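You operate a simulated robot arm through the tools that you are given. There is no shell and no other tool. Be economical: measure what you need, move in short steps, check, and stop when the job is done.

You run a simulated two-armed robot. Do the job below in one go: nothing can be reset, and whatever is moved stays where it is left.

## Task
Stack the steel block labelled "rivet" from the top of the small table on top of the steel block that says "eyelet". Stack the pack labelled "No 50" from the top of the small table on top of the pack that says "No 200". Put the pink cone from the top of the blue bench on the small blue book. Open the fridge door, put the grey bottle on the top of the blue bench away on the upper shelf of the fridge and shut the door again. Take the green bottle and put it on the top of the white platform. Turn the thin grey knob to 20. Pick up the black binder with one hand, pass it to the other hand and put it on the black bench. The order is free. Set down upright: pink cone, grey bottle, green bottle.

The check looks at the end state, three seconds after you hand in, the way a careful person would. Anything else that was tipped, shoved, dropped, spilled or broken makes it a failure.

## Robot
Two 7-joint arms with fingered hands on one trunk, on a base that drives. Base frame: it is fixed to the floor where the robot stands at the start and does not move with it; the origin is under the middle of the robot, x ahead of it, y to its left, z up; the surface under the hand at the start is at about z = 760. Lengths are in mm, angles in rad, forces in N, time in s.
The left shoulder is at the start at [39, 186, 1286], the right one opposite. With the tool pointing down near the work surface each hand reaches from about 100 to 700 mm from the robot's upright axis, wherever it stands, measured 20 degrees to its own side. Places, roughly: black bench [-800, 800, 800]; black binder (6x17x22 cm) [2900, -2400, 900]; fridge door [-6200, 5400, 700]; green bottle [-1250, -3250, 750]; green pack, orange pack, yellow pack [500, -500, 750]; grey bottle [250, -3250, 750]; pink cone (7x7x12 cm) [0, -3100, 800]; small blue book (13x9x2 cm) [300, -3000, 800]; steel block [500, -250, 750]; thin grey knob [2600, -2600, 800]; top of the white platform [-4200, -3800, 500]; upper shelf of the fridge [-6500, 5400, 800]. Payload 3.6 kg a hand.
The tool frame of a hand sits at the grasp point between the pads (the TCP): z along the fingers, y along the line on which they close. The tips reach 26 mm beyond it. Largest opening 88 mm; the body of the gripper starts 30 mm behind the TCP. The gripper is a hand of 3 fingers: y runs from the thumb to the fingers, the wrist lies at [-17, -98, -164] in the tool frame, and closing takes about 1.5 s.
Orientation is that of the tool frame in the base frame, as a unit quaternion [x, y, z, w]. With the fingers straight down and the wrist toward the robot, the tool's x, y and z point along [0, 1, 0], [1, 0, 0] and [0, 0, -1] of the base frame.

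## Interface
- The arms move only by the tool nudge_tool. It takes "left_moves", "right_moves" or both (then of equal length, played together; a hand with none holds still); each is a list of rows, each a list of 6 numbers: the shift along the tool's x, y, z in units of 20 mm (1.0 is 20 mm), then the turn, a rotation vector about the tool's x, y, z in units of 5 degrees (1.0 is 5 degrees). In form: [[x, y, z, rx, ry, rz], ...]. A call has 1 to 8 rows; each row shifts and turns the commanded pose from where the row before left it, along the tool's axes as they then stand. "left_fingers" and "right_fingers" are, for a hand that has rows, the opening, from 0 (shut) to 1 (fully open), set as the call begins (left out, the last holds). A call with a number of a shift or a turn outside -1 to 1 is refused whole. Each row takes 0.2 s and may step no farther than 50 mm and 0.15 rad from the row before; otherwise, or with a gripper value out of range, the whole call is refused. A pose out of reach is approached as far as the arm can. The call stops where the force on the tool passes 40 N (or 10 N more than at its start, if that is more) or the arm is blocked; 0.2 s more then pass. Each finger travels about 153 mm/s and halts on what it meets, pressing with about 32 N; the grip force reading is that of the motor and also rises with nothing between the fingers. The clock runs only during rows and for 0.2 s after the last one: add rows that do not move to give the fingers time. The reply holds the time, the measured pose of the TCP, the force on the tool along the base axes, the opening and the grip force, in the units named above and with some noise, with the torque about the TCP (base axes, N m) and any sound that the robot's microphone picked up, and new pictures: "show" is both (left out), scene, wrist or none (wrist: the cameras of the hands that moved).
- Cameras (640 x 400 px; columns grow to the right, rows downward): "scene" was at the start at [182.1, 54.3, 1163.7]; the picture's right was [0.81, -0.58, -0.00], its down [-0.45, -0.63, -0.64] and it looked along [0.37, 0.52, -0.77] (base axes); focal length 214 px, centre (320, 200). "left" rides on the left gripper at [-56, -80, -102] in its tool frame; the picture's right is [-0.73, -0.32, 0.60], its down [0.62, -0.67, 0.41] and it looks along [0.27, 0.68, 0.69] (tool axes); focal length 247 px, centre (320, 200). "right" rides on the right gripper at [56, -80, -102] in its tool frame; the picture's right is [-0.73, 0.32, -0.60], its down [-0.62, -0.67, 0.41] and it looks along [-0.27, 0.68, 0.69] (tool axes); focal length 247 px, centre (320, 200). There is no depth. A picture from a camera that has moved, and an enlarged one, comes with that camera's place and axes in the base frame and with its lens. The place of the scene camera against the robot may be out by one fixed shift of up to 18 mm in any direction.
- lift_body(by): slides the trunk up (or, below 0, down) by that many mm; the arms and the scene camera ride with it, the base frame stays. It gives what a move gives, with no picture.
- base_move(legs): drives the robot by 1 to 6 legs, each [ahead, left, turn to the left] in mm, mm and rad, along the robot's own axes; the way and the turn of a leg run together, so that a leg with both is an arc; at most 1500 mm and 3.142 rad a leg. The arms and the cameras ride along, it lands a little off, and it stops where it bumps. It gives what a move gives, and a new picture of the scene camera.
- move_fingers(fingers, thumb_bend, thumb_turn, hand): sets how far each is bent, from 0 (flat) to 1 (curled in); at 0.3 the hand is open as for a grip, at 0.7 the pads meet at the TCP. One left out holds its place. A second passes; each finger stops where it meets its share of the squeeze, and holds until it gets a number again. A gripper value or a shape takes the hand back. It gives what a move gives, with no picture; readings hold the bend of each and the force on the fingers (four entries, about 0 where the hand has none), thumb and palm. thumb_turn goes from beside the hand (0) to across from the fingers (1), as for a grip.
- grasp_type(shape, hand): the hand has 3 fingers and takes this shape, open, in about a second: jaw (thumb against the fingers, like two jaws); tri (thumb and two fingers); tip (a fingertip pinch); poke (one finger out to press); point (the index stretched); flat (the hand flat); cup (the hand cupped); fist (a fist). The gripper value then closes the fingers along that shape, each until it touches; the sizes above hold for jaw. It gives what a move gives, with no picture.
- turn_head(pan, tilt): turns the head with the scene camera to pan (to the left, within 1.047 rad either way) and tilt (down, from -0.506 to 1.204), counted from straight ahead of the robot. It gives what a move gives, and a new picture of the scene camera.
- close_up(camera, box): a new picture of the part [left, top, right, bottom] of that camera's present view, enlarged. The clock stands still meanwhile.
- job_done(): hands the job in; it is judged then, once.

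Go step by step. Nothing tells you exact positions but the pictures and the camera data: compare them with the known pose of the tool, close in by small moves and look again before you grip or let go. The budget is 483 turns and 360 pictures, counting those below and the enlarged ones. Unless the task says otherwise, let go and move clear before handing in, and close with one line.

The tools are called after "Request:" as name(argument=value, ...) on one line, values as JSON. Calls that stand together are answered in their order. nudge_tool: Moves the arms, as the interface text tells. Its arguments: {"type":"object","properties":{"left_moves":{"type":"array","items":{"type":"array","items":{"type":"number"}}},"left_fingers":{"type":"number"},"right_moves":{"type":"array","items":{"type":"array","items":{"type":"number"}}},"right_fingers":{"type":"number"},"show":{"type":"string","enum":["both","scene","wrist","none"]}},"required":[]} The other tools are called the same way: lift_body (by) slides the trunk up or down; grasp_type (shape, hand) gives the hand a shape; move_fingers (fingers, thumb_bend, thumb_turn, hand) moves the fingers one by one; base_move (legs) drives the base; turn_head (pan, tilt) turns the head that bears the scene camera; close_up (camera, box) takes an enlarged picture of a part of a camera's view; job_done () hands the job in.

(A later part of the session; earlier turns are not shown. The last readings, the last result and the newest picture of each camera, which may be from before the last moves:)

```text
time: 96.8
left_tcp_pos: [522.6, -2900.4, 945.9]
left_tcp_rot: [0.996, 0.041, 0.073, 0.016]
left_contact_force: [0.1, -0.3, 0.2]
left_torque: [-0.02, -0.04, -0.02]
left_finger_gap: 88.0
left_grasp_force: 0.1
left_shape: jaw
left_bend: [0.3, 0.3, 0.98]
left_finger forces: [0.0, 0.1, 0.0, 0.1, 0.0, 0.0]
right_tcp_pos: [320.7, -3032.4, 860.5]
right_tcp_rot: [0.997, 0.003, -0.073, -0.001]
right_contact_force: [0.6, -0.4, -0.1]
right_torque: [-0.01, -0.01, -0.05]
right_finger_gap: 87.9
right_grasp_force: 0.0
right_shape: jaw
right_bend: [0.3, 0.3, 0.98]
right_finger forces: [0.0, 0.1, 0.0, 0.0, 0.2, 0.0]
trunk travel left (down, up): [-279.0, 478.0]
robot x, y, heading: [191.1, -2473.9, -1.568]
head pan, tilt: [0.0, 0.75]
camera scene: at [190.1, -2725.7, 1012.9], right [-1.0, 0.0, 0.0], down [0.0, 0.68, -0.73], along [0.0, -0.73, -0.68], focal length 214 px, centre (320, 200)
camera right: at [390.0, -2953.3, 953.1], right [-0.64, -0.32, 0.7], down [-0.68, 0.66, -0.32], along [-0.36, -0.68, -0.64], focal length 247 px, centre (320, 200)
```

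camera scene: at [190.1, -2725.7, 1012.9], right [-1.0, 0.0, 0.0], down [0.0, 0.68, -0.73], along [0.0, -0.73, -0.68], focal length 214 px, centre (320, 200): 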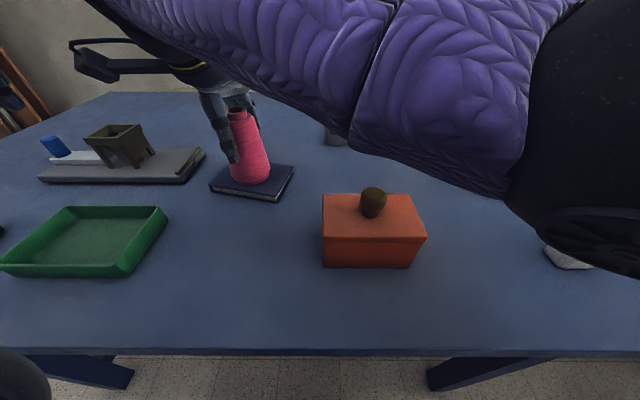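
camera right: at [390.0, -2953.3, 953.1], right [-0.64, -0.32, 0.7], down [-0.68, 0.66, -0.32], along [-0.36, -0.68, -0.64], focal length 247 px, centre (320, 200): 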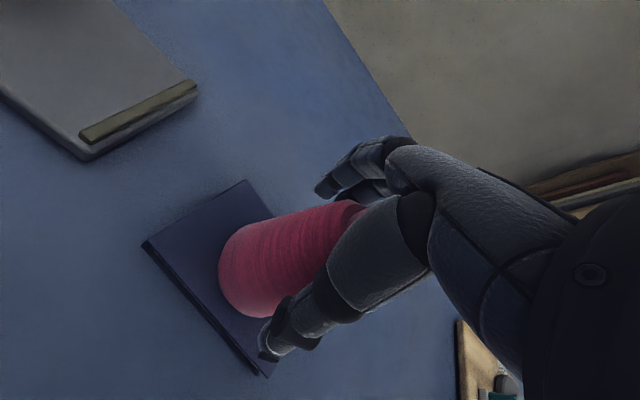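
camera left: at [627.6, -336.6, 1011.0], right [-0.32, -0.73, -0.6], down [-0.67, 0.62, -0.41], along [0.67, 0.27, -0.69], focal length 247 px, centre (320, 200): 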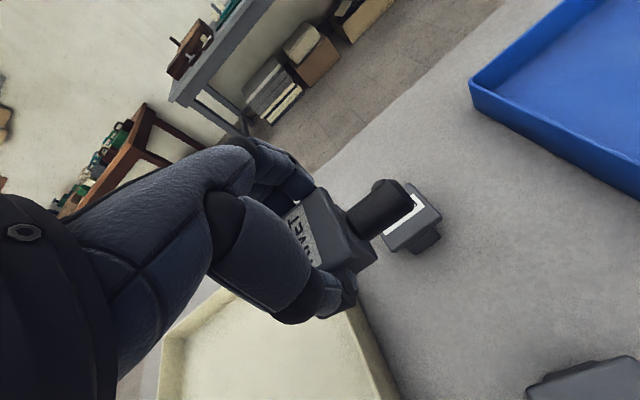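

Request:
nudge_tool(right_moves=[[-0.07, 0, -0.5, 0, 0, 0], [-0.14, 0, -0.95, 0, 0, 0], [-0.14, 0, -0.95, 0, 0, 0], [-0.14, 0, -0.95, 0, 0, 0], [-0.14, 0, -0.95, 0, 0, 0], [-0.14, 0, -0.95, 0, 0, 0], [0, 0, 0, 0, 0.8, 0], [0, 0, 0, 0, 0.85, 0]], show="none")

Request:
nudge_tool(right_moves=[[-1, -0.6, -0.3, 0, 0, 0], [-1, -0.6, -0.3, 0, 0, 0], [-1, -0.6, -0.3, 0, 0, 0], [-1, -0.6, 0, 0, 0, 0], [-1, -0.6, 0, 0, 0, 0], [-1, -0.6, 0, 0, 0, 0], [-1, -0.6, 0, 0, 0, 0], [-1, -0.6, 0, 0, 0, 0]], show="none")

Request:
nudge_tool(right_moves=[[-1, -0.6, 0, 0, 0, 0], [-1, -0.6, 0, 0, 0, 0], [-1, -0.6, 0, 0, 0, 0], [-1, 0, 0, 0, 0, 0], [-1, 0, 0, 0, 0, 0], [-1, 0, 0, 0, 0, 0], [-1, 0, 0, 0, 0, 0], [-1, 0, 0, 0, 0, 0]], show="scene")

Request:
close_up(camera="scene", box=[170, 60, 410, 210])

```text
time: 98.6
left_tcp_pos: [524.3, -2899.9, 946.2]
left_tcp_rot: [0.996, 0.041, 0.073, 0.015]
left_contact_force: [0.0, 0.1, -0.4]
left_torque: [0.01, 0.0, -0.01]
left_finger_gap: 87.7
left_grasp_force: 0.0
left_shape: jaw
left_bend: [0.3, 0.3, 0.98]
left_finger forces: [0.0, 0.0, 0.1, 0.1, 0.0, 0.1]
right_tcp_pos: [321.2, -3031.1, 966.9]
right_tcp_rot: [1.0, 0.002, 0.0, -0.001]
right_contact_force: [0.8, -0.6, 0.3]
right_torque: [-0.01, 0.0, -0.01]
right_finger_gap: 87.9
right_grasp_force: 0.0
right_shape: jaw
right_bend: [0.3, 0.3, 0.98]
right_finger forces: [0.1, 0.0, 0.0, 0.0, 0.1, 0.0]
trunk travel left (down, up): [-279.0, 478.0]
robot x, y, heading: [190.9, -2473.8, -1.566]
head pan, tilt: [0.0, 0.75]
```

```text
time: 100.4
left_tcp_pos: [524.6, -2900.1, 946.3]
left_tcp_rot: [0.996, 0.04, 0.073, 0.016]
left_contact_force: [0.2, 0.1, 0.1]
left_torque: [0.01, -0.01, 0.02]
left_finger_gap: 87.7
left_grasp_force: 0.0
left_shape: jaw
left_bend: [0.3, 0.3, 0.98]
left_finger forces: [0.1, 0.0, 0.0, 0.1, 0.1, 0.1]
right_tcp_pos: [144.8, -2979.4, 1027.9]
right_tcp_rot: [0.997, -0.014, -0.018, 0.08]
right_contact_force: [-0.8, -0.1, -0.9]
right_torque: [0.02, 0.01, 0.02]
right_finger_gap: 88.0
right_grasp_force: 0.1
right_shape: jaw
right_bend: [0.3, 0.3, 0.98]
right_finger forces: [0.0, 0.0, 0.0, 0.0, 0.0, 0.0]
right hand out of reach, approached as far as the arm can: row 6, 7, 8
trunk travel left (down, up): [-279.0, 478.0]
robot x, y, heading: [187.3, -2472.2, -1.566]
head pan, tilt: [0.0, 0.75]
stopped in row 8 (right hand): the arm was blocked; the commanded pose is now the measured one
```

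```text
time: 102.2
left_tcp_pos: [523.1, -2899.7, 945.5]
left_tcp_rot: [0.996, 0.04, 0.074, 0.016]
left_contact_force: [0.0, -0.6, 0.6]
left_torque: [0.0, 0.01, -0.02]
left_finger_gap: 87.6
left_grasp_force: 0.1
left_shape: jaw
left_bend: [0.3, 0.3, 0.98]
left_finger forces: [0.0, 0.0, 0.2, 0.0, 0.0, 0.0]
right_tcp_pos: [-34.9, -2948.5, 1008.0]
right_tcp_rot: [0.995, -0.03, -0.055, 0.078]
right_contact_force: [-0.2, 0.2, 1.0]
right_torque: [-0.01, 0.03, -0.03]
right_finger_gap: 88.1
right_grasp_force: 0.1
right_shape: jaw
right_bend: [0.3, 0.3, 0.98]
right_finger forces: [0.1, 0.1, 0.1, 0.0, 0.1, 0.0]
right hand out of reach, approached as far as the arm can: row 2, 3, 6, 8
trunk travel left (down, up): [-279.0, 478.0]
robot x, y, heading: [189.5, -2473.8, -1.574]
head pan, tilt: [0.0, 0.75]
camera scene: at [190.0, -2725.7, 1012.9], right [-1.0, 0.0, 0.0], down [0.0, 0.68, -0.73], along [0.0, -0.73, -0.68], focal length 214 px, centre (320, 200)
```

scene: 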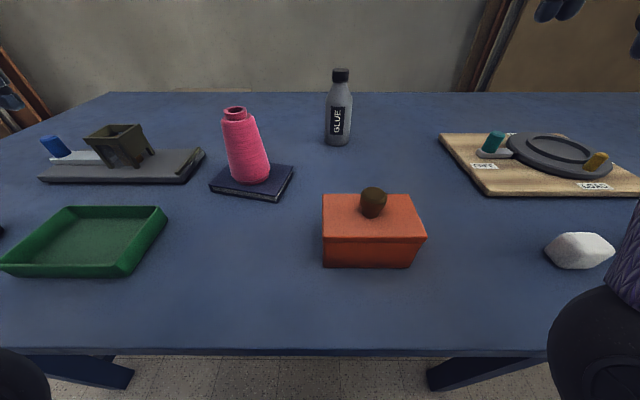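

```text
2.67 times, centred on (290, 135) of scene
camera zoom: at [190.0, -2725.7, 1012.9], right [-1.0, 0.0, 0.0], down [0.0, 0.68, -0.73], along [0.0, -0.73, -0.68], focal length 572 px, centre (400, 373)
```

zoom: 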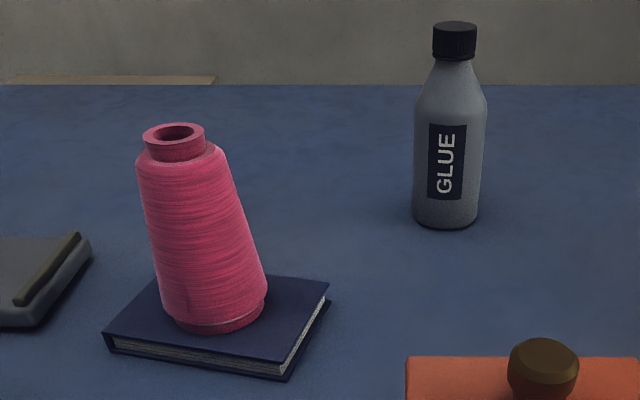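

The cone stands upright on the book. Next I'll orient the right hand for a horizontal side grasp of the grey bottle.

Request:
nudge_tool(right_moves=[[0, 0, 0, 0, 0, -1], [0, 0, 0, 0, 0, -1], [0, 0, 0, 0, 0, -1], [0, 0, 0, 0, 0, -1], [0, 0, 0, 0, 0, -1], [0, 0, 0, 0, 0, -1], [0, 0, 0, 0, 0, -1], [0, 0, 0, 0, 0, -1]], show="none")

Request:
nudge_tool(right_moves=[[0, 0, 0, 0, 0, -1], [0, 0, 0, 0, 0, -1], [0, 0, 0, 0, 0, -1], [0, 0, 0, 0, 0, -1], [0, 0, 0, 0, 0, -1], [0, 0, 0, 0, 0, -1], [0, 0, 0, 0, 0, -1], [0, 0, 0, 0, 0, -1]], show="none")

Request:
nudge_tool(right_moves=[[0, 0, 0, 0, 0, -1], [0, 0, 0, 0, 0, -1], [0, 0, 0, 0, -1, 0], [0, 0, 0, 0, -1, 0], [0, 0, 0, 0, -1, 0], [0, 0, 0, 0, -1, 0], [0, 0, 0, 0, -1, 0], [0, 0, 0, 0, -1, 0]], show="scene")

```text
time: 104.0
left_tcp_pos: [523.9, -2900.2, 945.4]
left_tcp_rot: [0.996, 0.041, 0.075, 0.015]
left_contact_force: [-0.1, 1.0, 0.3]
left_torque: [-0.03, -0.03, -0.02]
left_finger_gap: 88.0
left_grasp_force: 0.0
left_shape: jaw
left_bend: [0.3, 0.3, 0.98]
left_finger forces: [0.0, 0.0, 0.0, 0.0, 0.0, 0.0]
right_tcp_pos: [15.3, -2943.9, 945.0]
right_tcp_rot: [0.941, 0.331, -0.038, 0.067]
right_contact_force: [-0.1, -0.2, 0.4]
right_torque: [0.01, 0.0, 0.03]
right_finger_gap: 87.8
right_grasp_force: 0.1
right_shape: jaw
right_bend: [0.3, 0.3, 0.97]
right_finger forces: [0.0, 0.1, 0.0, 0.0, 0.1, 0.0]
right hand out of reach, approached as far as the arm can: row 1, 2, 3, 4, 5, 6, 7
trunk travel left (down, up): [-279.0, 478.0]
robot x, y, heading: [186.9, -2477.5, -1.565]
head pan, tilt: [0.0, 0.75]
```

```text
time: 105.8
left_tcp_pos: [523.5, -2899.8, 945.4]
left_tcp_rot: [0.996, 0.041, 0.073, 0.016]
left_contact_force: [-0.5, -0.1, -0.9]
left_torque: [0.0, -0.01, 0.03]
left_finger_gap: 87.7
left_grasp_force: 0.0
left_shape: jaw
left_bend: [0.3, 0.3, 0.98]
left_finger forces: [0.0, 0.1, 0.0, 0.0, 0.1, 0.0]
right_tcp_pos: [14.3, -2943.6, 944.8]
right_tcp_rot: [0.772, 0.631, -0.062, 0.049]
right_contact_force: [-0.2, 0.0, -0.2]
right_torque: [0.05, 0.0, 0.0]
right_finger_gap: 88.2
right_grasp_force: 0.0
right_shape: jaw
right_bend: [0.3, 0.3, 0.97]
right_finger forces: [0.0, 0.1, 0.0, 0.0, 0.0, 0.0]
trunk travel left (down, up): [-279.0, 478.0]
robot x, y, heading: [195.3, -2471.3, -1.569]
head pan, tilt: [0.0, 0.75]
```

```text
time: 107.6
left_tcp_pos: [523.8, -2899.6, 944.5]
left_tcp_rot: [0.996, 0.04, 0.075, 0.016]
left_contact_force: [-0.2, 0.1, 0.4]
left_torque: [0.0, 0.01, 0.01]
left_finger_gap: 87.9
left_grasp_force: 0.1
left_shape: jaw
left_bend: [0.3, 0.3, 0.98]
left_finger forces: [0.1, 0.0, 0.1, 0.1, 0.1, 0.0]
right_tcp_pos: [13.7, -2944.7, 944.4]
right_tcp_rot: [0.672, 0.661, -0.249, 0.223]
right_contact_force: [-0.6, -0.3, -0.5]
right_torque: [0.01, -0.01, -0.01]
right_finger_gap: 87.9
right_grasp_force: 0.1
right_shape: jaw
right_bend: [0.3, 0.3, 0.97]
right_finger forces: [0.1, 0.0, 0.0, 0.1, 0.0, 0.1]
trunk travel left (down, up): [-279.0, 478.0]
robot x, y, heading: [188.9, -2473.5, -1.565]
head pan, tilt: [0.0, 0.75]
camera scene: at [189.9, -2725.6, 1012.9], right [-1.0, 0.0, 0.0], down [0.0, 0.68, -0.73], along [0.0, -0.73, -0.68], focal length 214 px, centre (320, 200)
```

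scene: 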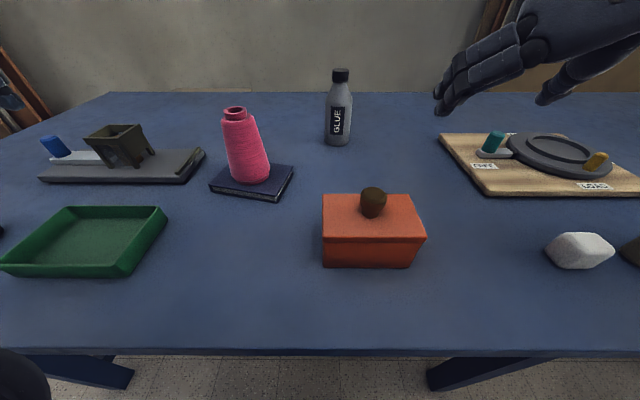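

Request:
nudge_tool(right_moves=[[0, 0, 0, 0, -1, 0], [0, 0, 0, 0, -1, 0], [0, 0, 0, 0, -1, 0], [0, 0, 0, 0, -1, 0], [0, 0, 0, 0, -1, 0], [0, 0, 0, 0, -1, 0], [0, 0, 0, 0, -1, 0], [0, 0, 0, 0, -1, 0]], show="none")

Request:
nudge_tool(right_moves=[[0, 0, 0, 0, -1, 0], [0, 0, 0, 0, -1, 0], [0, 0, 0, 0, -1, 0], [0, 0, 0, 0, 0, 0]], show="both")

```text
time: 109.4
left_tcp_pos: [524.0, -2899.6, 946.0]
left_tcp_rot: [0.996, 0.041, 0.073, 0.016]
left_contact_force: [0.1, 0.0, 0.2]
left_torque: [-0.02, -0.01, 0.02]
left_finger_gap: 88.0
left_grasp_force: 0.2
left_shape: jaw
left_bend: [0.3, 0.3, 0.98]
left_finger forces: [0.0, 0.0, 0.1, 0.0, 0.1, 0.0]
right_tcp_pos: [13.5, -2943.7, 945.0]
right_tcp_rot: [0.547, 0.545, -0.464, 0.435]
right_contact_force: [0.0, 0.6, 0.5]
right_torque: [-0.02, -0.02, -0.02]
right_finger_gap: 87.9
right_grasp_force: 0.0
right_shape: jaw
right_bend: [0.3, 0.3, 0.97]
right_finger forces: [0.0, 0.0, 0.1, 0.0, 0.0, 0.0]
trunk travel left (down, up): [-279.0, 478.0]
robot x, y, heading: [193.8, -2475.5, -1.57]
head pan, tilt: [0.0, 0.75]
```

```text
time: 110.4
left_tcp_pos: [524.4, -2899.4, 945.4]
left_tcp_rot: [0.996, 0.041, 0.074, 0.016]
left_contact_force: [-0.6, 0.4, -0.7]
left_torque: [0.02, 0.02, -0.01]
left_finger_gap: 87.8
left_grasp_force: 0.1
left_shape: jaw
left_bend: [0.3, 0.3, 0.98]
left_finger forces: [0.0, 0.0, 0.0, 0.0, 0.0, 0.0]
right_tcp_pos: [12.8, -2944.0, 945.8]
right_tcp_rot: [-0.482, -0.483, 0.531, -0.503]
right_contact_force: [-0.6, 0.1, 0.3]
right_torque: [0.03, -0.01, 0.01]
right_finger_gap: 87.8
right_grasp_force: 0.1
right_shape: jaw
right_bend: [0.3, 0.3, 0.97]
right_finger forces: [0.0, 0.0, 0.0, 0.0, 0.0, 0.1]
trunk travel left (down, up): [-279.0, 478.0]
robot x, y, heading: [194.3, -2472.9, -1.568]
head pan, tilt: [0.0, 0.75]
camera scene: at [189.9, -2725.7, 1012.9], right [-1.0, 0.0, 0.0], down [0.0, 0.68, -0.73], along [0.0, -0.73, -0.68], focal length 214 px, centre (320, 200)
camera right: at [-66.5, -2845.3, 883.8], right [0.36, 0.64, 0.68], down [-0.66, -0.35, 0.67], along [0.67, -0.69, 0.29], focal length 247 px, centre (320, 200)
```

scene: 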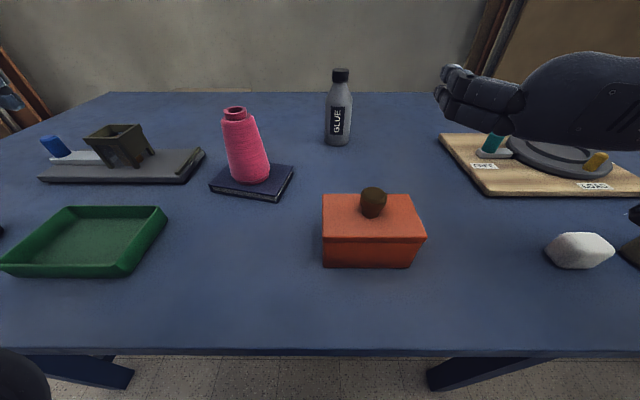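
right: 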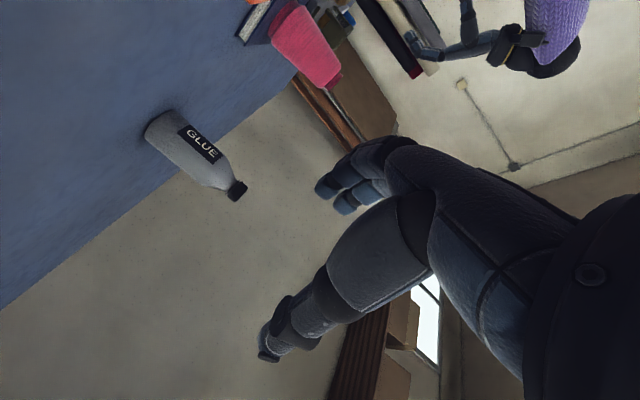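

The hand is oriented for a side grasp. To keep the forearm off the orange box, I'll shift the base right and slightly forward and lower a bit.

Request:
base_move(legs=[[0, -125, 0], [20, 0, 0]])

Request:
lift_body(by=-50)

Request:
nudge_tool(right_moves=[[0, 0, 0, 1, 0.4, 0], [0, 0, 0, 1, 0.4, 0], [0, 0, 0, 1, 0, 0], [0, 0, 0, 0, 0, 0]], show="both")

```text
time: 112.0
left_tcp_pos: [398.2, -2921.8, 945.9]
left_tcp_rot: [0.996, 0.04, 0.074, 0.015]
left_contact_force: [0.7, 0.0, -0.1]
left_torque: [0.03, 0.02, 0.03]
left_finger_gap: 87.9
left_grasp_force: 0.1
left_shape: jaw
left_bend: [0.3, 0.3, 0.98]
left_finger forces: [0.0, 0.1, 0.1, 0.0, 0.0, 0.0]
right_tcp_pos: [-112.1, -2965.5, 945.6]
right_tcp_rot: [-0.482, -0.484, 0.531, -0.501]
right_contact_force: [-0.2, 0.3, 0.6]
right_torque: [-0.02, 0.0, 0.0]
right_finger_gap: 88.0
right_grasp_force: 0.1
right_shape: jaw
right_bend: [0.3, 0.3, 0.97]
right_finger forces: [0.0, 0.1, 0.0, 0.0, 0.1, 0.1]
trunk travel left (down, up): [-279.0, 478.0]
robot x, y, heading: [64.3, -2491.5, -1.568]
head pan, tilt: [0.0, 0.75]
camera scene: at [64.8, -2747.1, 1012.5], right [-1.0, 0.0, 0.0], down [0.0, 0.68, -0.73], along [0.0, -0.73, -0.68], focal length 214 px, centre (320, 200)
```

scene: 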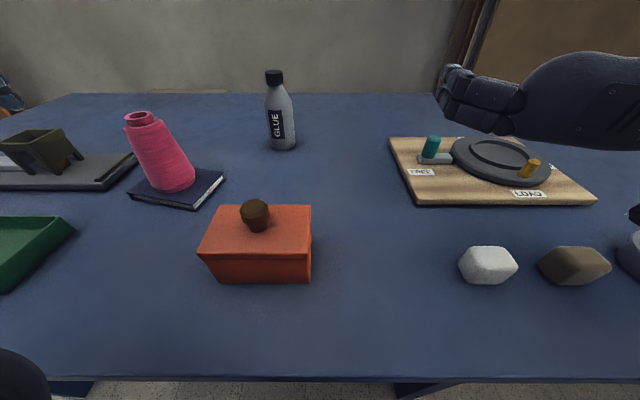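

```text
time: 113.0
left_tcp_pos: [412.1, -2921.0, 898.1]
left_tcp_rot: [0.994, 0.048, 0.093, 0.013]
left_contact_force: [-0.2, 0.1, 0.4]
left_torque: [0.0, 0.0, -0.04]
left_finger_gap: 87.6
left_grasp_force: 0.0
left_shape: jaw
left_bend: [0.3, 0.3, 0.98]
left_finger forces: [0.0, 0.0, 0.1, 0.0, 0.0, 0.0]
right_tcp_pos: [-112.6, -2962.6, 896.5]
right_tcp_rot: [-0.483, -0.482, 0.531, -0.502]
right_contact_force: [0.0, -0.2, 0.7]
right_torque: [-0.01, 0.0, 0.04]
right_finger_gap: 88.0
right_grasp_force: 0.2
right_shape: jaw
right_bend: [0.3, 0.3, 0.97]
right_finger forces: [0.0, 0.0, 0.0, 0.0, 0.0, 0.0]
trunk travel left (down, up): [-229.0, 528.0]
robot x, y, heading: [67.3, -2489.9, -1.566]
head pan, tilt: [0.0, 0.75]
```

```text
time: 114.0
left_tcp_pos: [411.8, -2922.6, 898.5]
left_tcp_rot: [0.995, 0.049, 0.091, 0.015]
left_contact_force: [-0.4, 0.3, 0.5]
left_torque: [0.0, 0.0, -0.01]
left_finger_gap: 87.9
left_grasp_force: 0.1
left_shape: jaw
left_bend: [0.3, 0.3, 0.98]
left_finger forces: [0.1, 0.1, 0.0, 0.1, 0.1, 0.0]
right_tcp_pos: [-110.4, -2964.5, 895.1]
right_tcp_rot: [-0.561, -0.428, 0.573, -0.417]
right_contact_force: [0.5, 1.2, -0.4]
right_torque: [0.01, -0.02, -0.03]
right_finger_gap: 87.7
right_grasp_force: 0.0
right_shape: jaw
right_bend: [0.3, 0.3, 0.97]
right_finger forces: [0.0, 0.1, 0.0, 0.0, 0.0, 0.0]
trunk travel left (down, up): [-229.0, 528.0]
robot x, y, heading: [69.9, -2492.6, -1.564]
head pan, tilt: [0.0, 0.75]
camera scene: at [65.1, -2755.0, 958.2], right [-1.0, 0.0, 0.0], down [0.0, 0.68, -0.73], along [0.0, -0.73, -0.68], focal length 214 px, centre (320, 200)
camera right: at [-160.9, -2844.9, 839.6], right [0.5, 0.48, 0.72], down [-0.74, -0.2, 0.64], along [0.46, -0.85, 0.25], focal length 247 px, centre (320, 200)
```

scene: 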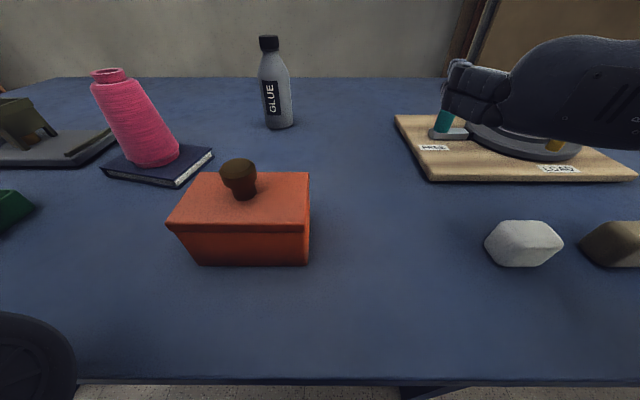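
right: 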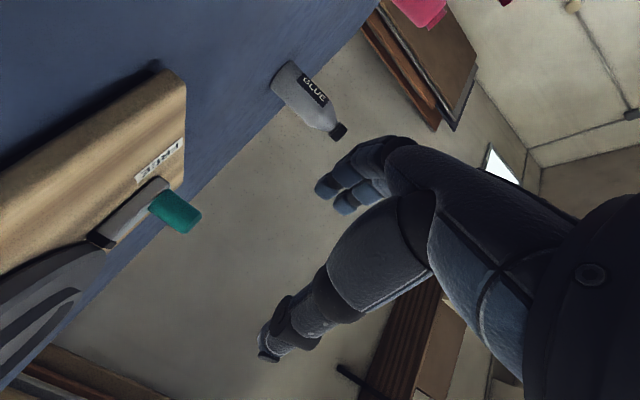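

Wrong yaw direction; turning back the other way.

Request:
nudge_tool(right_moves=[[0, 0, 0, -1, 0, 0], [0, 0, 0, -1, 0, 0], [0, 0, 0, -1, 0, 0], [0, 0, 0, -1, 0, 0], [0, 0, 0, -1, 0, 0], [0, 0, 0, -1, 0, 0], [0, 0, 0, 0, 0, 0]], show="wrist")

Request:
close_up(camera="scene", box=[200, 20, 360, 140])

```text
time: 115.6
left_tcp_pos: [411.0, -2923.3, 898.4]
left_tcp_rot: [0.995, 0.048, 0.09, 0.016]
left_contact_force: [0.3, 0.5, 0.4]
left_torque: [0.01, 0.01, -0.04]
left_finger_gap: 87.9
left_grasp_force: 0.1
left_shape: jaw
left_bend: [0.3, 0.3, 0.98]
left_finger forces: [0.1, 0.1, 0.0, 0.0, 0.1, 0.0]
right_tcp_pos: [-112.1, -2964.8, 894.4]
right_tcp_rot: [0.434, 0.561, -0.443, 0.549]
right_contact_force: [-0.2, -0.3, 0.0]
right_torque: [0.01, 0.02, 0.03]
right_finger_gap: 87.9
right_grasp_force: 0.1
right_shape: jaw
right_bend: [0.3, 0.3, 0.97]
right_finger forces: [0.0, 0.0, 0.1, 0.0, 0.0, 0.0]
trunk travel left (down, up): [-229.0, 528.0]
robot x, y, heading: [68.8, -2491.0, -1.566]
head pan, tilt: [0.0, 0.75]
camera right: at [-215.4, -2884.6, 840.9], right [0.19, 0.65, 0.73], down [-0.54, -0.56, 0.64], along [0.82, -0.51, 0.25], focal length 247 px, centre (320, 200)
```

right: 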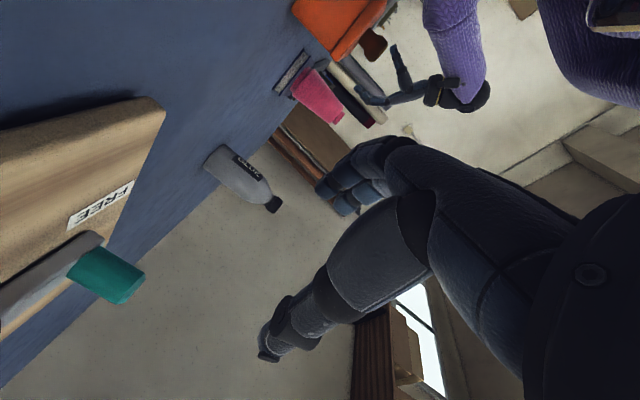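

```text
3.33 times, centred on (280, 80) of scene
camera zoom: at [65.1, -2755.1, 958.2], right [-1.0, 0.0, 0.0], down [0.0, 0.68, -0.73], along [0.0, -0.73, -0.68], focal length 715 px, centre (453, 600)
```

zoom: 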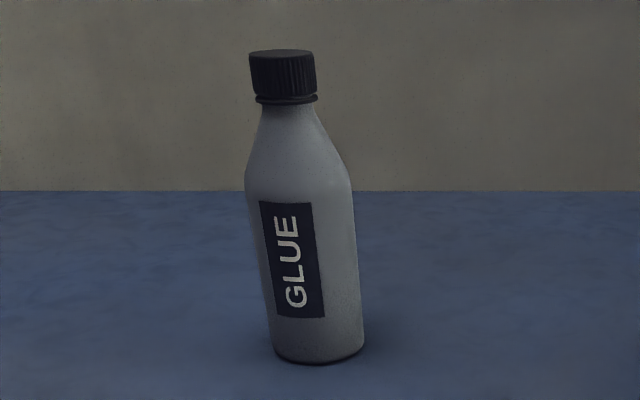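

Request:
nudge_tool(right_moves=[[0, 0.9, 0.85, 0, 0, 0], [0, 0.9, 0.85, 0, 0, 0], [0, 0.9, 0.85, 0, 0, 0], [0, 0.9, 0.85, 0, 0, 0], [0, 0.9, 0.85, 0, 0, 0], [0, 0.9, 0.85, 0, 0, 0], [0, 0.9, 0.85, 0, 0, 0], [0, 0.9, 0.85, 0, 0, 0]], show="none")

Request:
nudge_tool(right_moves=[[0, 0.9, 0.8, 0, 0, 0], [0, 0.9, 0.8, 0, 0, 0], [0, 0.9, 0.8, 0, 0, 0], [0.5, 0, 0, 0, 0, 0], [0.5, 0, 0, 0, 0, 0], [0.5, 0, 0, 0, 0, 0], [0, 0, 0, 0, 0, 0]], show="both")

```text
time: 117.4
left_tcp_pos: [411.6, -2924.2, 899.5]
left_tcp_rot: [0.995, 0.048, 0.089, 0.018]
left_contact_force: [0.5, 0.9, 0.6]
left_torque: [0.0, -0.01, 0.01]
left_finger_gap: 87.8
left_grasp_force: 0.2
left_shape: jaw
left_bend: [0.3, 0.3, 0.98]
left_finger forces: [0.0, 0.0, 0.1, 0.0, 0.1, 0.1]
right_tcp_pos: [59.8, -3062.1, 891.3]
right_tcp_rot: [0.434, 0.561, -0.444, 0.548]
right_contact_force: [0.2, -0.8, -0.2]
right_torque: [0.0, 0.01, -0.02]
right_finger_gap: 88.0
right_grasp_force: 0.1
right_shape: jaw
right_bend: [0.3, 0.3, 0.97]
right_finger forces: [0.1, 0.0, 0.0, 0.0, 0.0, 0.1]
trunk travel left (down, up): [-229.0, 528.0]
robot x, y, heading: [67.1, -2491.4, -1.568]
head pan, tilt: [0.0, 0.75]
```

```text
time: 119.0
left_tcp_pos: [409.9, -2923.4, 899.2]
left_tcp_rot: [0.995, 0.048, 0.089, 0.018]
left_contact_force: [-0.2, -0.9, -1.5]
left_torque: [0.03, 0.05, 0.03]
left_finger_gap: 87.8
left_grasp_force: 0.0
left_shape: jaw
left_bend: [0.3, 0.3, 0.98]
left_finger forces: [0.1, 0.1, 0.1, 0.0, 0.0, 0.0]
right_tcp_pos: [122.2, -3096.1, 858.5]
right_tcp_rot: [0.434, 0.561, -0.443, 0.548]
right_contact_force: [0.3, 0.2, 0.3]
right_torque: [-0.01, 0.01, 0.0]
right_finger_gap: 87.7
right_grasp_force: 0.0
right_shape: jaw
right_bend: [0.3, 0.3, 0.97]
right_finger forces: [0.0, 0.1, 0.0, 0.0, 0.0, 0.0]
trunk travel left (down, up): [-229.0, 528.0]
robot x, y, heading: [69.7, -2494.2, -1.567]
head pan, tilt: [0.0, 0.75]
camera scene: at [65.1, -2755.1, 958.2], right [-1.0, 0.0, 0.0], down [0.0, 0.68, -0.73], along [0.0, -0.73, -0.68], focal length 214 px, centre (320, 200)
camera right: at [19.6, -3016.8, 803.8], right [0.19, 0.66, 0.73], down [-0.54, -0.55, 0.64], along [0.82, -0.51, 0.25], focal length 247 px, centre (320, 200)
```

scene: 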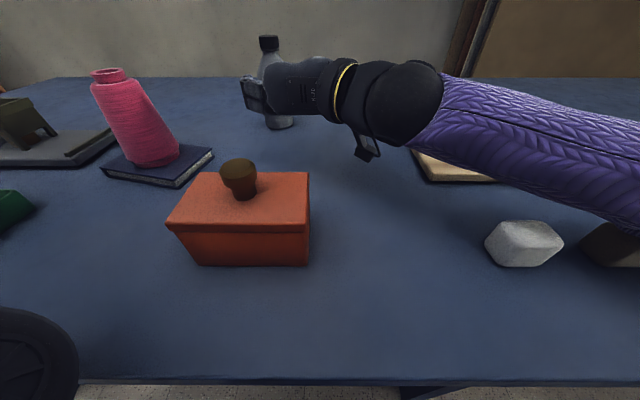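
right: 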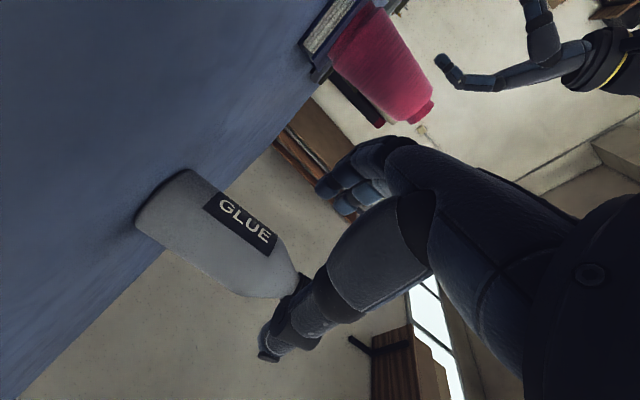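

Request:
nudge_tool(right_moves=[[0.6, 0.25, 0, 0, 0, 0], [0.6, 0.25, 0, 0, 0, 0], [0.5, 0, 0, 0, 0, 0], [0, 0, 1, 0, 0, 0], [0, 0, 1, 0, 0, 0], [0, 0, 0, 0, 0, 0]], show="both")

```text
time: 120.4
left_tcp_pos: [410.9, -2921.0, 901.5]
left_tcp_rot: [0.995, 0.048, 0.088, 0.02]
left_contact_force: [0.2, 0.1, 0.0]
left_torque: [-0.01, -0.01, 0.0]
left_finger_gap: 87.8
left_grasp_force: 0.0
left_shape: jaw
left_bend: [0.3, 0.3, 0.98]
left_finger forces: [0.1, 0.0, 0.0, 0.0, 0.0, 0.0]
right_tcp_pos: [140.0, -3130.8, 831.7]
right_tcp_rot: [0.431, 0.559, -0.444, 0.551]
right_contact_force: [-2.6, 13.0, 34.0]
right_torque: [3.95, 4.25, -1.27]
right_finger_gap: 87.9
right_grasp_force: 0.0
right_shape: jaw
right_bend: [0.3, 0.3, 0.97]
right_finger forces: [0.1, 0.0, 0.0, 0.1, 0.0, 0.1]
trunk travel left (down, up): [-229.0, 528.0]
robot x, y, heading: [70.5, -2495.6, -1.56]
head pan, tilt: [0.0, 0.75]
camera scene: at [65.0, -2752.0, 959.4], right [-1.0, 0.0, 0.0], down [0.0, 0.68, -0.73], along [0.0, -0.73, -0.68], focal length 214 px, centre (320, 200)
camera right: at [37.3, -3052.7, 775.0], right [0.18, 0.66, 0.73], down [-0.54, -0.55, 0.64], along [0.82, -0.51, 0.25], focal length 247 px, centre (320, 200)
```

scene: 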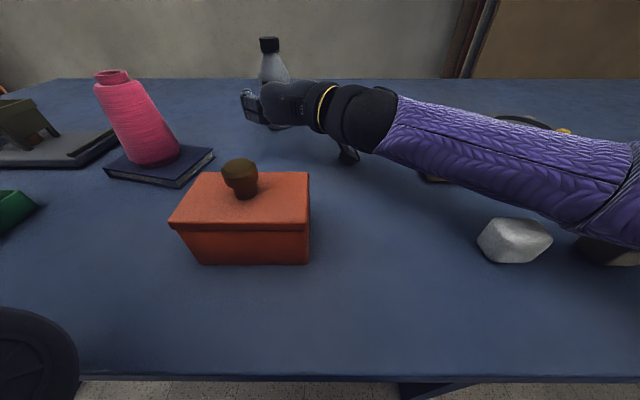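
right: 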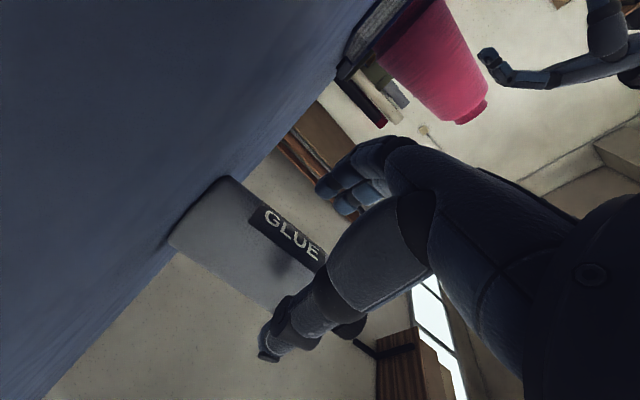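

The wrist underside touches the bench. I'll back off, pitch the fingers down ~35° so the wrist rides higher, and try again.

Request:
nudge_tool(right_moves=[[-0.6, 0, 0, 0, 0, 0], [-0.7, 0, -1, 0, 0, 0], [-0.7, 0, -1, 0, 0, 0], [0, 0, 0, 0, 0, 0]], show="none")

Request:
nudge_tool(right_moves=[[0, 0, 0, 0, 1, 0], [0, 0, 0, 0, 1, 0], [0, 0, 0, 0, 1, 0], [0, 0, 0, 0, 1, 0], [0, 0, 0, 0, 1, 0], [0, 0, 0, 0, 1, 0], [0, 0, 0, 0, 1, 0], [0, 0, 0, 0, 0, 0]], show="both")

```text
time: 121.4
left_tcp_pos: [410.0, -2923.7, 900.0]
left_tcp_rot: [0.995, 0.048, 0.09, 0.019]
left_contact_force: [-0.2, -0.1, 0.2]
left_torque: [-0.02, 0.01, 0.03]
left_finger_gap: 87.8
left_grasp_force: 0.2
left_shape: jaw
left_bend: [0.3, 0.3, 0.98]
left_finger forces: [0.0, 0.0, 0.1, 0.1, 0.1, 0.0]
right_tcp_pos: [130.4, -3094.9, 864.5]
right_tcp_rot: [0.434, 0.562, -0.443, 0.547]
right_contact_force: [0.1, -0.2, -0.7]
right_torque: [0.0, -0.01, -0.02]
right_finger_gap: 88.1
right_grasp_force: 0.2
right_shape: jaw
right_bend: [0.3, 0.3, 0.97]
right_finger forces: [0.0, 0.0, 0.0, 0.0, 0.0, 0.0]
trunk travel left (down, up): [-229.0, 528.0]
robot x, y, heading: [68.1, -2497.5, -1.573]
head pan, tilt: [0.0, 0.75]
```

```text
time: 123.2
left_tcp_pos: [410.8, -2924.4, 900.2]
left_tcp_rot: [0.995, 0.048, 0.089, 0.018]
left_contact_force: [-0.3, 0.3, 0.3]
left_torque: [0.01, 0.0, 0.01]
left_finger_gap: 87.9
left_grasp_force: 0.1
left_shape: jaw
left_bend: [0.3, 0.3, 0.98]
left_finger forces: [0.1, 0.0, 0.0, 0.0, 0.1, 0.0]
right_tcp_pos: [131.8, -3096.4, 865.2]
right_tcp_rot: [0.547, 0.701, -0.293, 0.353]
right_contact_force: [0.6, 0.7, -0.4]
right_torque: [0.0, 0.0, 0.02]
right_finger_gap: 87.9
right_grasp_force: 0.1
right_shape: jaw
right_bend: [0.3, 0.3, 0.97]
right_finger forces: [0.0, 0.0, 0.0, 0.0, 0.0, 0.0]
trunk travel left (down, up): [-229.0, 528.0]
robot x, y, heading: [65.9, -2495.1, -1.563]
head pan, tilt: [0.0, 0.75]
camera scene: at [65.1, -2755.1, 958.2], right [-1.0, 0.0, 0.0], down [0.0, 0.68, -0.73], along [0.0, -0.73, -0.68], focal length 214 px, centre (320, 200)
camera right: at [27.5, -3002.9, 879.7], right [0.32, 0.14, 0.94], down [-0.48, -0.83, 0.28], along [0.82, -0.54, -0.2], focal length 247 px, centre (320, 200)
```

scene: 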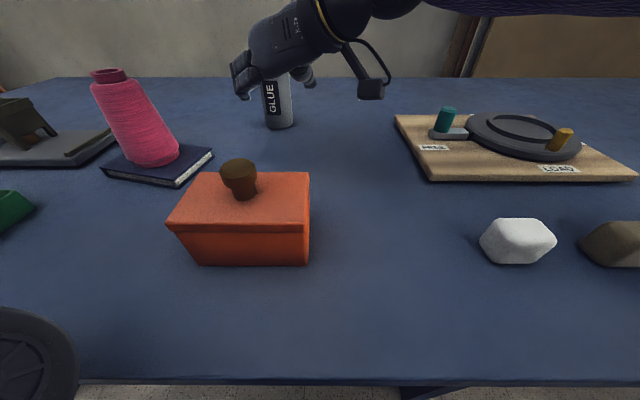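
right: 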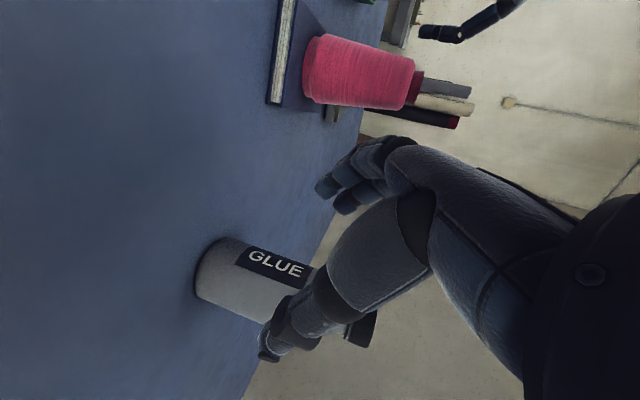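

Request:
nudge_tool(right_moves=[[-0.25, -0.04, 0.9, 0, 0, 0], [-0.25, -0.04, 0.9, 0, 0, 0], [-0.25, -0.04, 0.9, 0, 0, 0], [-0.25, -0.04, 0.9, 0, 0, 0], [0, 0, 0, 0, 0, 0]], show="both")

```text
time: 124.4
left_tcp_pos: [409.3, -2923.1, 900.2]
left_tcp_rot: [0.995, 0.048, 0.089, 0.019]
left_contact_force: [0.4, 0.2, 0.5]
left_torque: [0.0, 0.02, 0.0]
left_finger_gap: 87.8
left_grasp_force: 0.1
left_shape: jaw
left_bend: [0.3, 0.3, 0.98]
left_finger forces: [0.0, 0.0, 0.1, 0.1, 0.0, 0.1]
right_tcp_pos: [145.2, -3163.3, 839.6]
right_tcp_rot: [0.547, 0.701, -0.292, 0.353]
right_contact_force: [0.4, 0.6, 0.1]
right_torque: [-0.01, 0.0, 0.04]
right_finger_gap: 87.9
right_grasp_force: 0.0
right_shape: jaw
right_bend: [0.3, 0.3, 0.97]
right_finger forces: [0.0, 0.0, 0.1, 0.1, 0.1, 0.0]
trunk travel left (down, up): [-229.0, 528.0]
robot x, y, heading: [69.7, -2493.2, -1.566]
head pan, tilt: [0.0, 0.75]
camera scene: at [65.1, -2755.1, 958.2], right [-1.0, 0.0, 0.0], down [0.0, 0.68, -0.73], along [0.0, -0.73, -0.68], focal length 214 px, centre (320, 200)
camera right: at [40.4, -3070.8, 854.1], right [0.32, 0.14, 0.94], down [-0.48, -0.83, 0.29], along [0.82, -0.54, -0.2], focal length 247 px, centre (320, 200)
```

scene: 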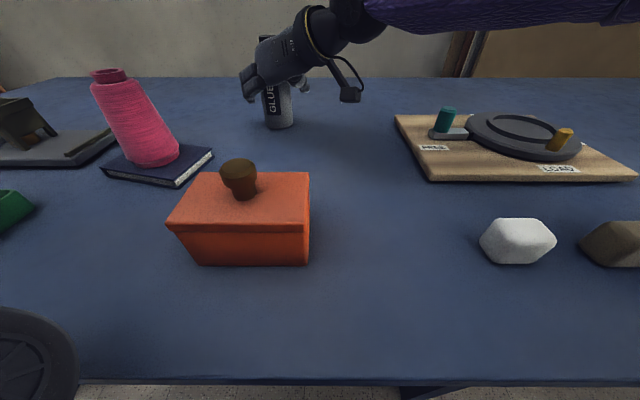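
right: 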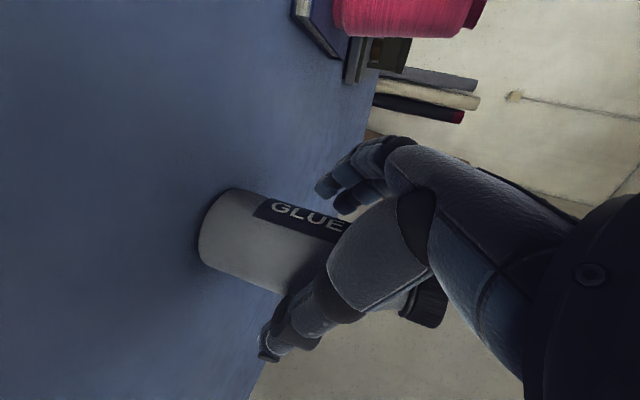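

Request:
nudge_tool(right_moves=[[0, 0, 0.8, 0, 0, 0], [0, 0, 0.7, 0, 0, 0], [0, 0, 0.6, 0, 0, 0], [0, 0, 0, 0, 0, 0]], show="both")

```text
time: 125.4
left_tcp_pos: [409.6, -2922.5, 900.5]
left_tcp_rot: [0.995, 0.048, 0.089, 0.018]
left_contact_force: [-0.5, 0.6, 0.0]
left_torque: [0.02, -0.02, 0.01]
left_finger_gap: 87.6
left_grasp_force: 0.2
left_shape: jaw
left_bend: [0.3, 0.3, 0.98]
left_finger forces: [0.1, 0.0, 0.0, 0.1, 0.1, 0.0]
right_tcp_pos: [152.6, -3197.3, 814.9]
right_tcp_rot: [0.546, 0.701, -0.292, 0.353]
right_contact_force: [1.2, 2.7, 2.8]
right_torque: [-0.04, -0.02, -0.03]
right_finger_gap: 88.1
right_grasp_force: 0.0
right_shape: jaw
right_bend: [0.3, 0.3, 0.97]
right_finger forces: [0.0, 0.0, 0.0, 0.1, 0.0, 2.8]
trunk travel left (down, up): [-229.0, 528.0]
robot x, y, heading: [64.4, -2495.3, -1.565]
head pan, tilt: [0.0, 0.75]
camera scene: at [65.1, -2754.8, 958.3], right [-1.0, 0.0, 0.0], down [0.0, 0.68, -0.73], along [0.0, -0.73, -0.68], focal length 214 px, centre (320, 200)
camera right: at [47.8, -3104.3, 830.4], right [0.32, 0.14, 0.94], down [-0.48, -0.83, 0.28], along [0.82, -0.54, -0.2], focal length 247 px, centre (320, 200)
```

scene: 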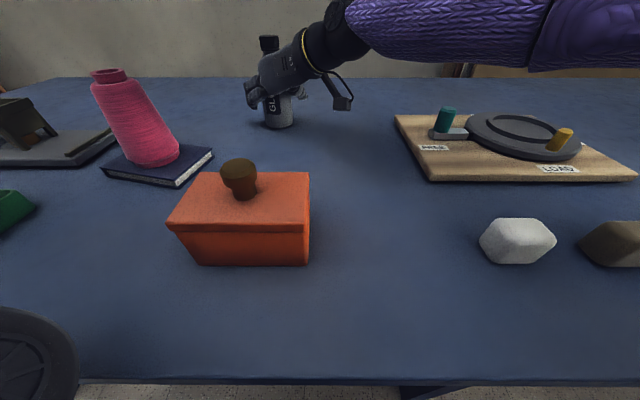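
right: 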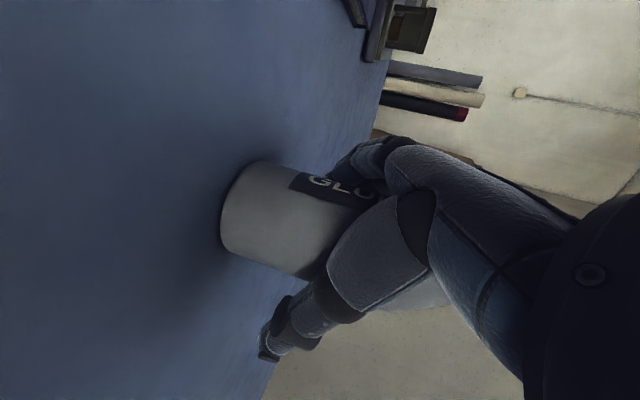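

The palm just touches the bottle. Easing back 2 mm and closing.

Request:
nudge_tool(right_moves=[[0, 0, -0.1, 0, 0, 0], [0, 0, 0, 0, 0, 0]], show="none")

Request:
nudge_tool(right_moves=[[0, 0, 0, 0, 0, 0], [0, 0, 0, 0, 0, 0], [0, 0, 0, 0, 0, 0], [0, 0, 0, 0, 0, 0], [0, 0, 0, 0, 0, 0], [0, 0, 0, 0, 0, 0], [0, 0, 0, 0, 0, 0]], right_fingers=0, show="wrist")

```text
time: 126.0
left_tcp_pos: [409.3, -2924.8, 899.3]
left_tcp_rot: [0.995, 0.048, 0.089, 0.018]
left_contact_force: [-0.2, 1.2, 0.1]
left_torque: [0.02, 0.0, 0.0]
left_finger_gap: 88.1
left_grasp_force: 0.1
left_shape: jaw
left_bend: [0.3, 0.3, 0.98]
left_finger forces: [0.0, 0.1, 0.0, 0.0, 0.1, 0.0]
right_tcp_pos: [152.5, -3195.1, 815.8]
right_tcp_rot: [0.547, 0.701, -0.293, 0.353]
right_contact_force: [0.8, 1.1, 0.5]
right_torque: [-0.02, -0.02, -0.01]
right_finger_gap: 87.5
right_grasp_force: 0.1
right_shape: jaw
right_bend: [0.3, 0.3, 0.97]
right_finger forces: [0.0, 0.1, 0.1, 0.0, 0.0, 1.1]
trunk travel left (down, up): [-229.0, 528.0]
robot x, y, heading: [73.3, -2495.6, -1.566]
head pan, tilt: [0.0, 0.75]
```

```text
time: 127.6
left_tcp_pos: [410.1, -2924.3, 901.5]
left_tcp_rot: [0.995, 0.048, 0.089, 0.019]
left_contact_force: [0.0, -0.7, 0.6]
left_torque: [-0.05, -0.02, -0.04]
left_finger_gap: 87.9
left_grasp_force: 0.1
left_shape: jaw
left_bend: [0.3, 0.3, 0.98]
left_finger forces: [0.0, 0.0, 0.0, 0.0, 0.1, 0.0]
right_tcp_pos: [151.6, -3196.1, 818.0]
right_tcp_rot: [0.548, 0.7, -0.292, 0.353]
right_contact_force: [1.5, -0.2, 4.1]
right_torque: [0.0, -0.17, 0.0]
right_finger_gap: 35.6
right_grasp_force: 31.6
right_shape: jaw
right_bend: [0.54, 0.65, 1.0]
right_finger forces: [35.6, 0.4, 0.0, 0.0, 36.6, 0.4]
trunk travel left (down, up): [-229.0, 528.0]
robot x, y, heading: [69.1, -2494.4, -1.568]
head pan, tilt: [0.0, 0.75]
camera right: at [47.2, -3102.9, 831.6], right [0.32, 0.14, 0.94], down [-0.48, -0.83, 0.29], along [0.82, -0.54, -0.2], focal length 247 px, centre (320, 200)
```

right: 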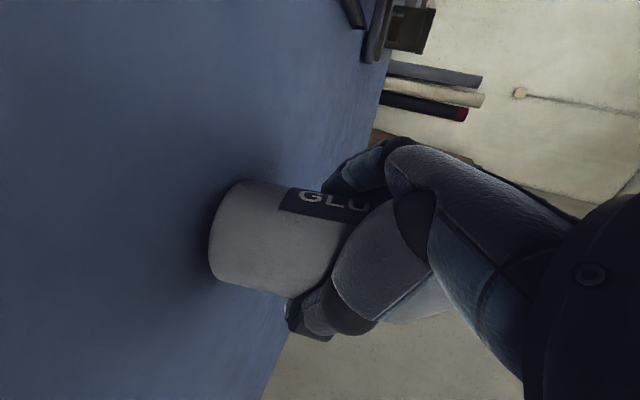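

Request:
close_up(camera="scene", box=[200, 20, 360, 140])

Request:
close_up(camera="right", box=[160, 120, 480, 360])

```text
3.33 times, centred on (280, 80) of scene
camera zoom: at [65.2, -2754.9, 958.3], right [-1.0, 0.0, 0.0], down [0.0, 0.68, -0.73], along [0.0, -0.73, -0.68], focal length 715 px, centre (453, 600)
```

zoom: 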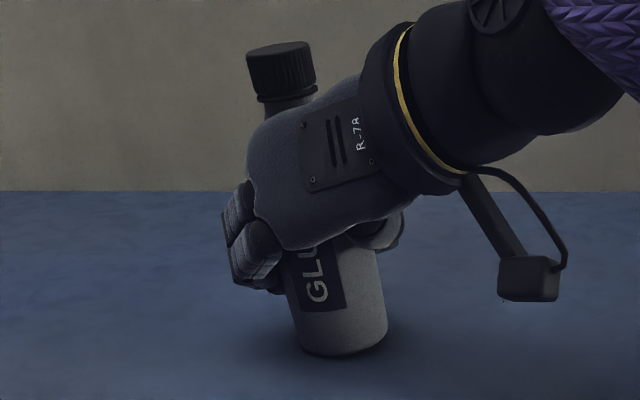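

```text
1.67 times, centred on (320, 240) of right
camera zoom: at [47.2, -3102.9, 831.6], right [0.32, 0.14, 0.94], down [-0.48, -0.83, 0.29], along [0.82, -0.54, -0.2], focal length 412 px, centre (320, 133)
```

zoom: 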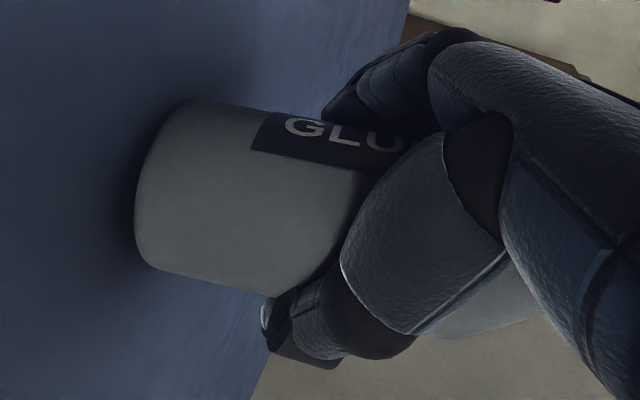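

The bottle was gripped unevenly and leans ~8°. I'll lift it slightly, straighten it, set it back, and regrasp lower.

Request:
nudge_tool(right_moves=[[-0.25, 0, -0.18, 0, 0, 0], [0, 0, 0, 0, 0, 0.9], [0, 0, 0, 0, 0, 0.8], [0, 0, 0, 0, 0, 0]], show="none")

Request:
close_up(camera="scene", box=[200, 20, 360, 140])

```text
time: 128.6
left_tcp_pos: [410.0, -2924.4, 899.2]
left_tcp_rot: [0.995, 0.048, 0.089, 0.018]
left_contact_force: [-0.9, 0.1, -0.5]
left_torque: [-0.02, 0.0, 0.0]
left_finger_gap: 87.8
left_grasp_force: 0.1
left_shape: jaw
left_bend: [0.3, 0.3, 0.98]
left_finger forces: [0.0, 0.1, 0.0, 0.0, 0.0, 0.0]
right_tcp_pos: [152.2, -3195.5, 822.8]
right_tcp_rot: [0.598, 0.658, -0.265, 0.373]
right_contact_force: [0.4, -0.6, -3.5]
right_torque: [-0.01, -0.03, 0.0]
right_finger_gap: 34.9
right_grasp_force: 32.4
right_shape: jaw
right_bend: [0.54, 0.65, 1.0]
right_finger forces: [34.8, 0.6, 0.1, 0.1, 38.0, 1.0]
trunk travel left (down, up): [-229.0, 528.0]
robot x, y, heading: [67.2, -2495.5, -1.565]
head pan, tilt: [0.0, 0.75]
```

```text
3.33 times, centred on (280, 80) of scene
camera zoom: at [65.2, -2755.4, 958.1], right [-1.0, 0.0, 0.0], down [0.0, 0.68, -0.73], along [0.0, -0.73, -0.68], focal length 715 px, centre (453, 600)
```

zoom: 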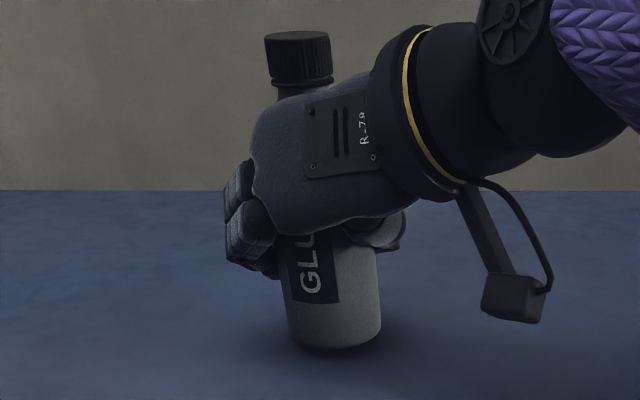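

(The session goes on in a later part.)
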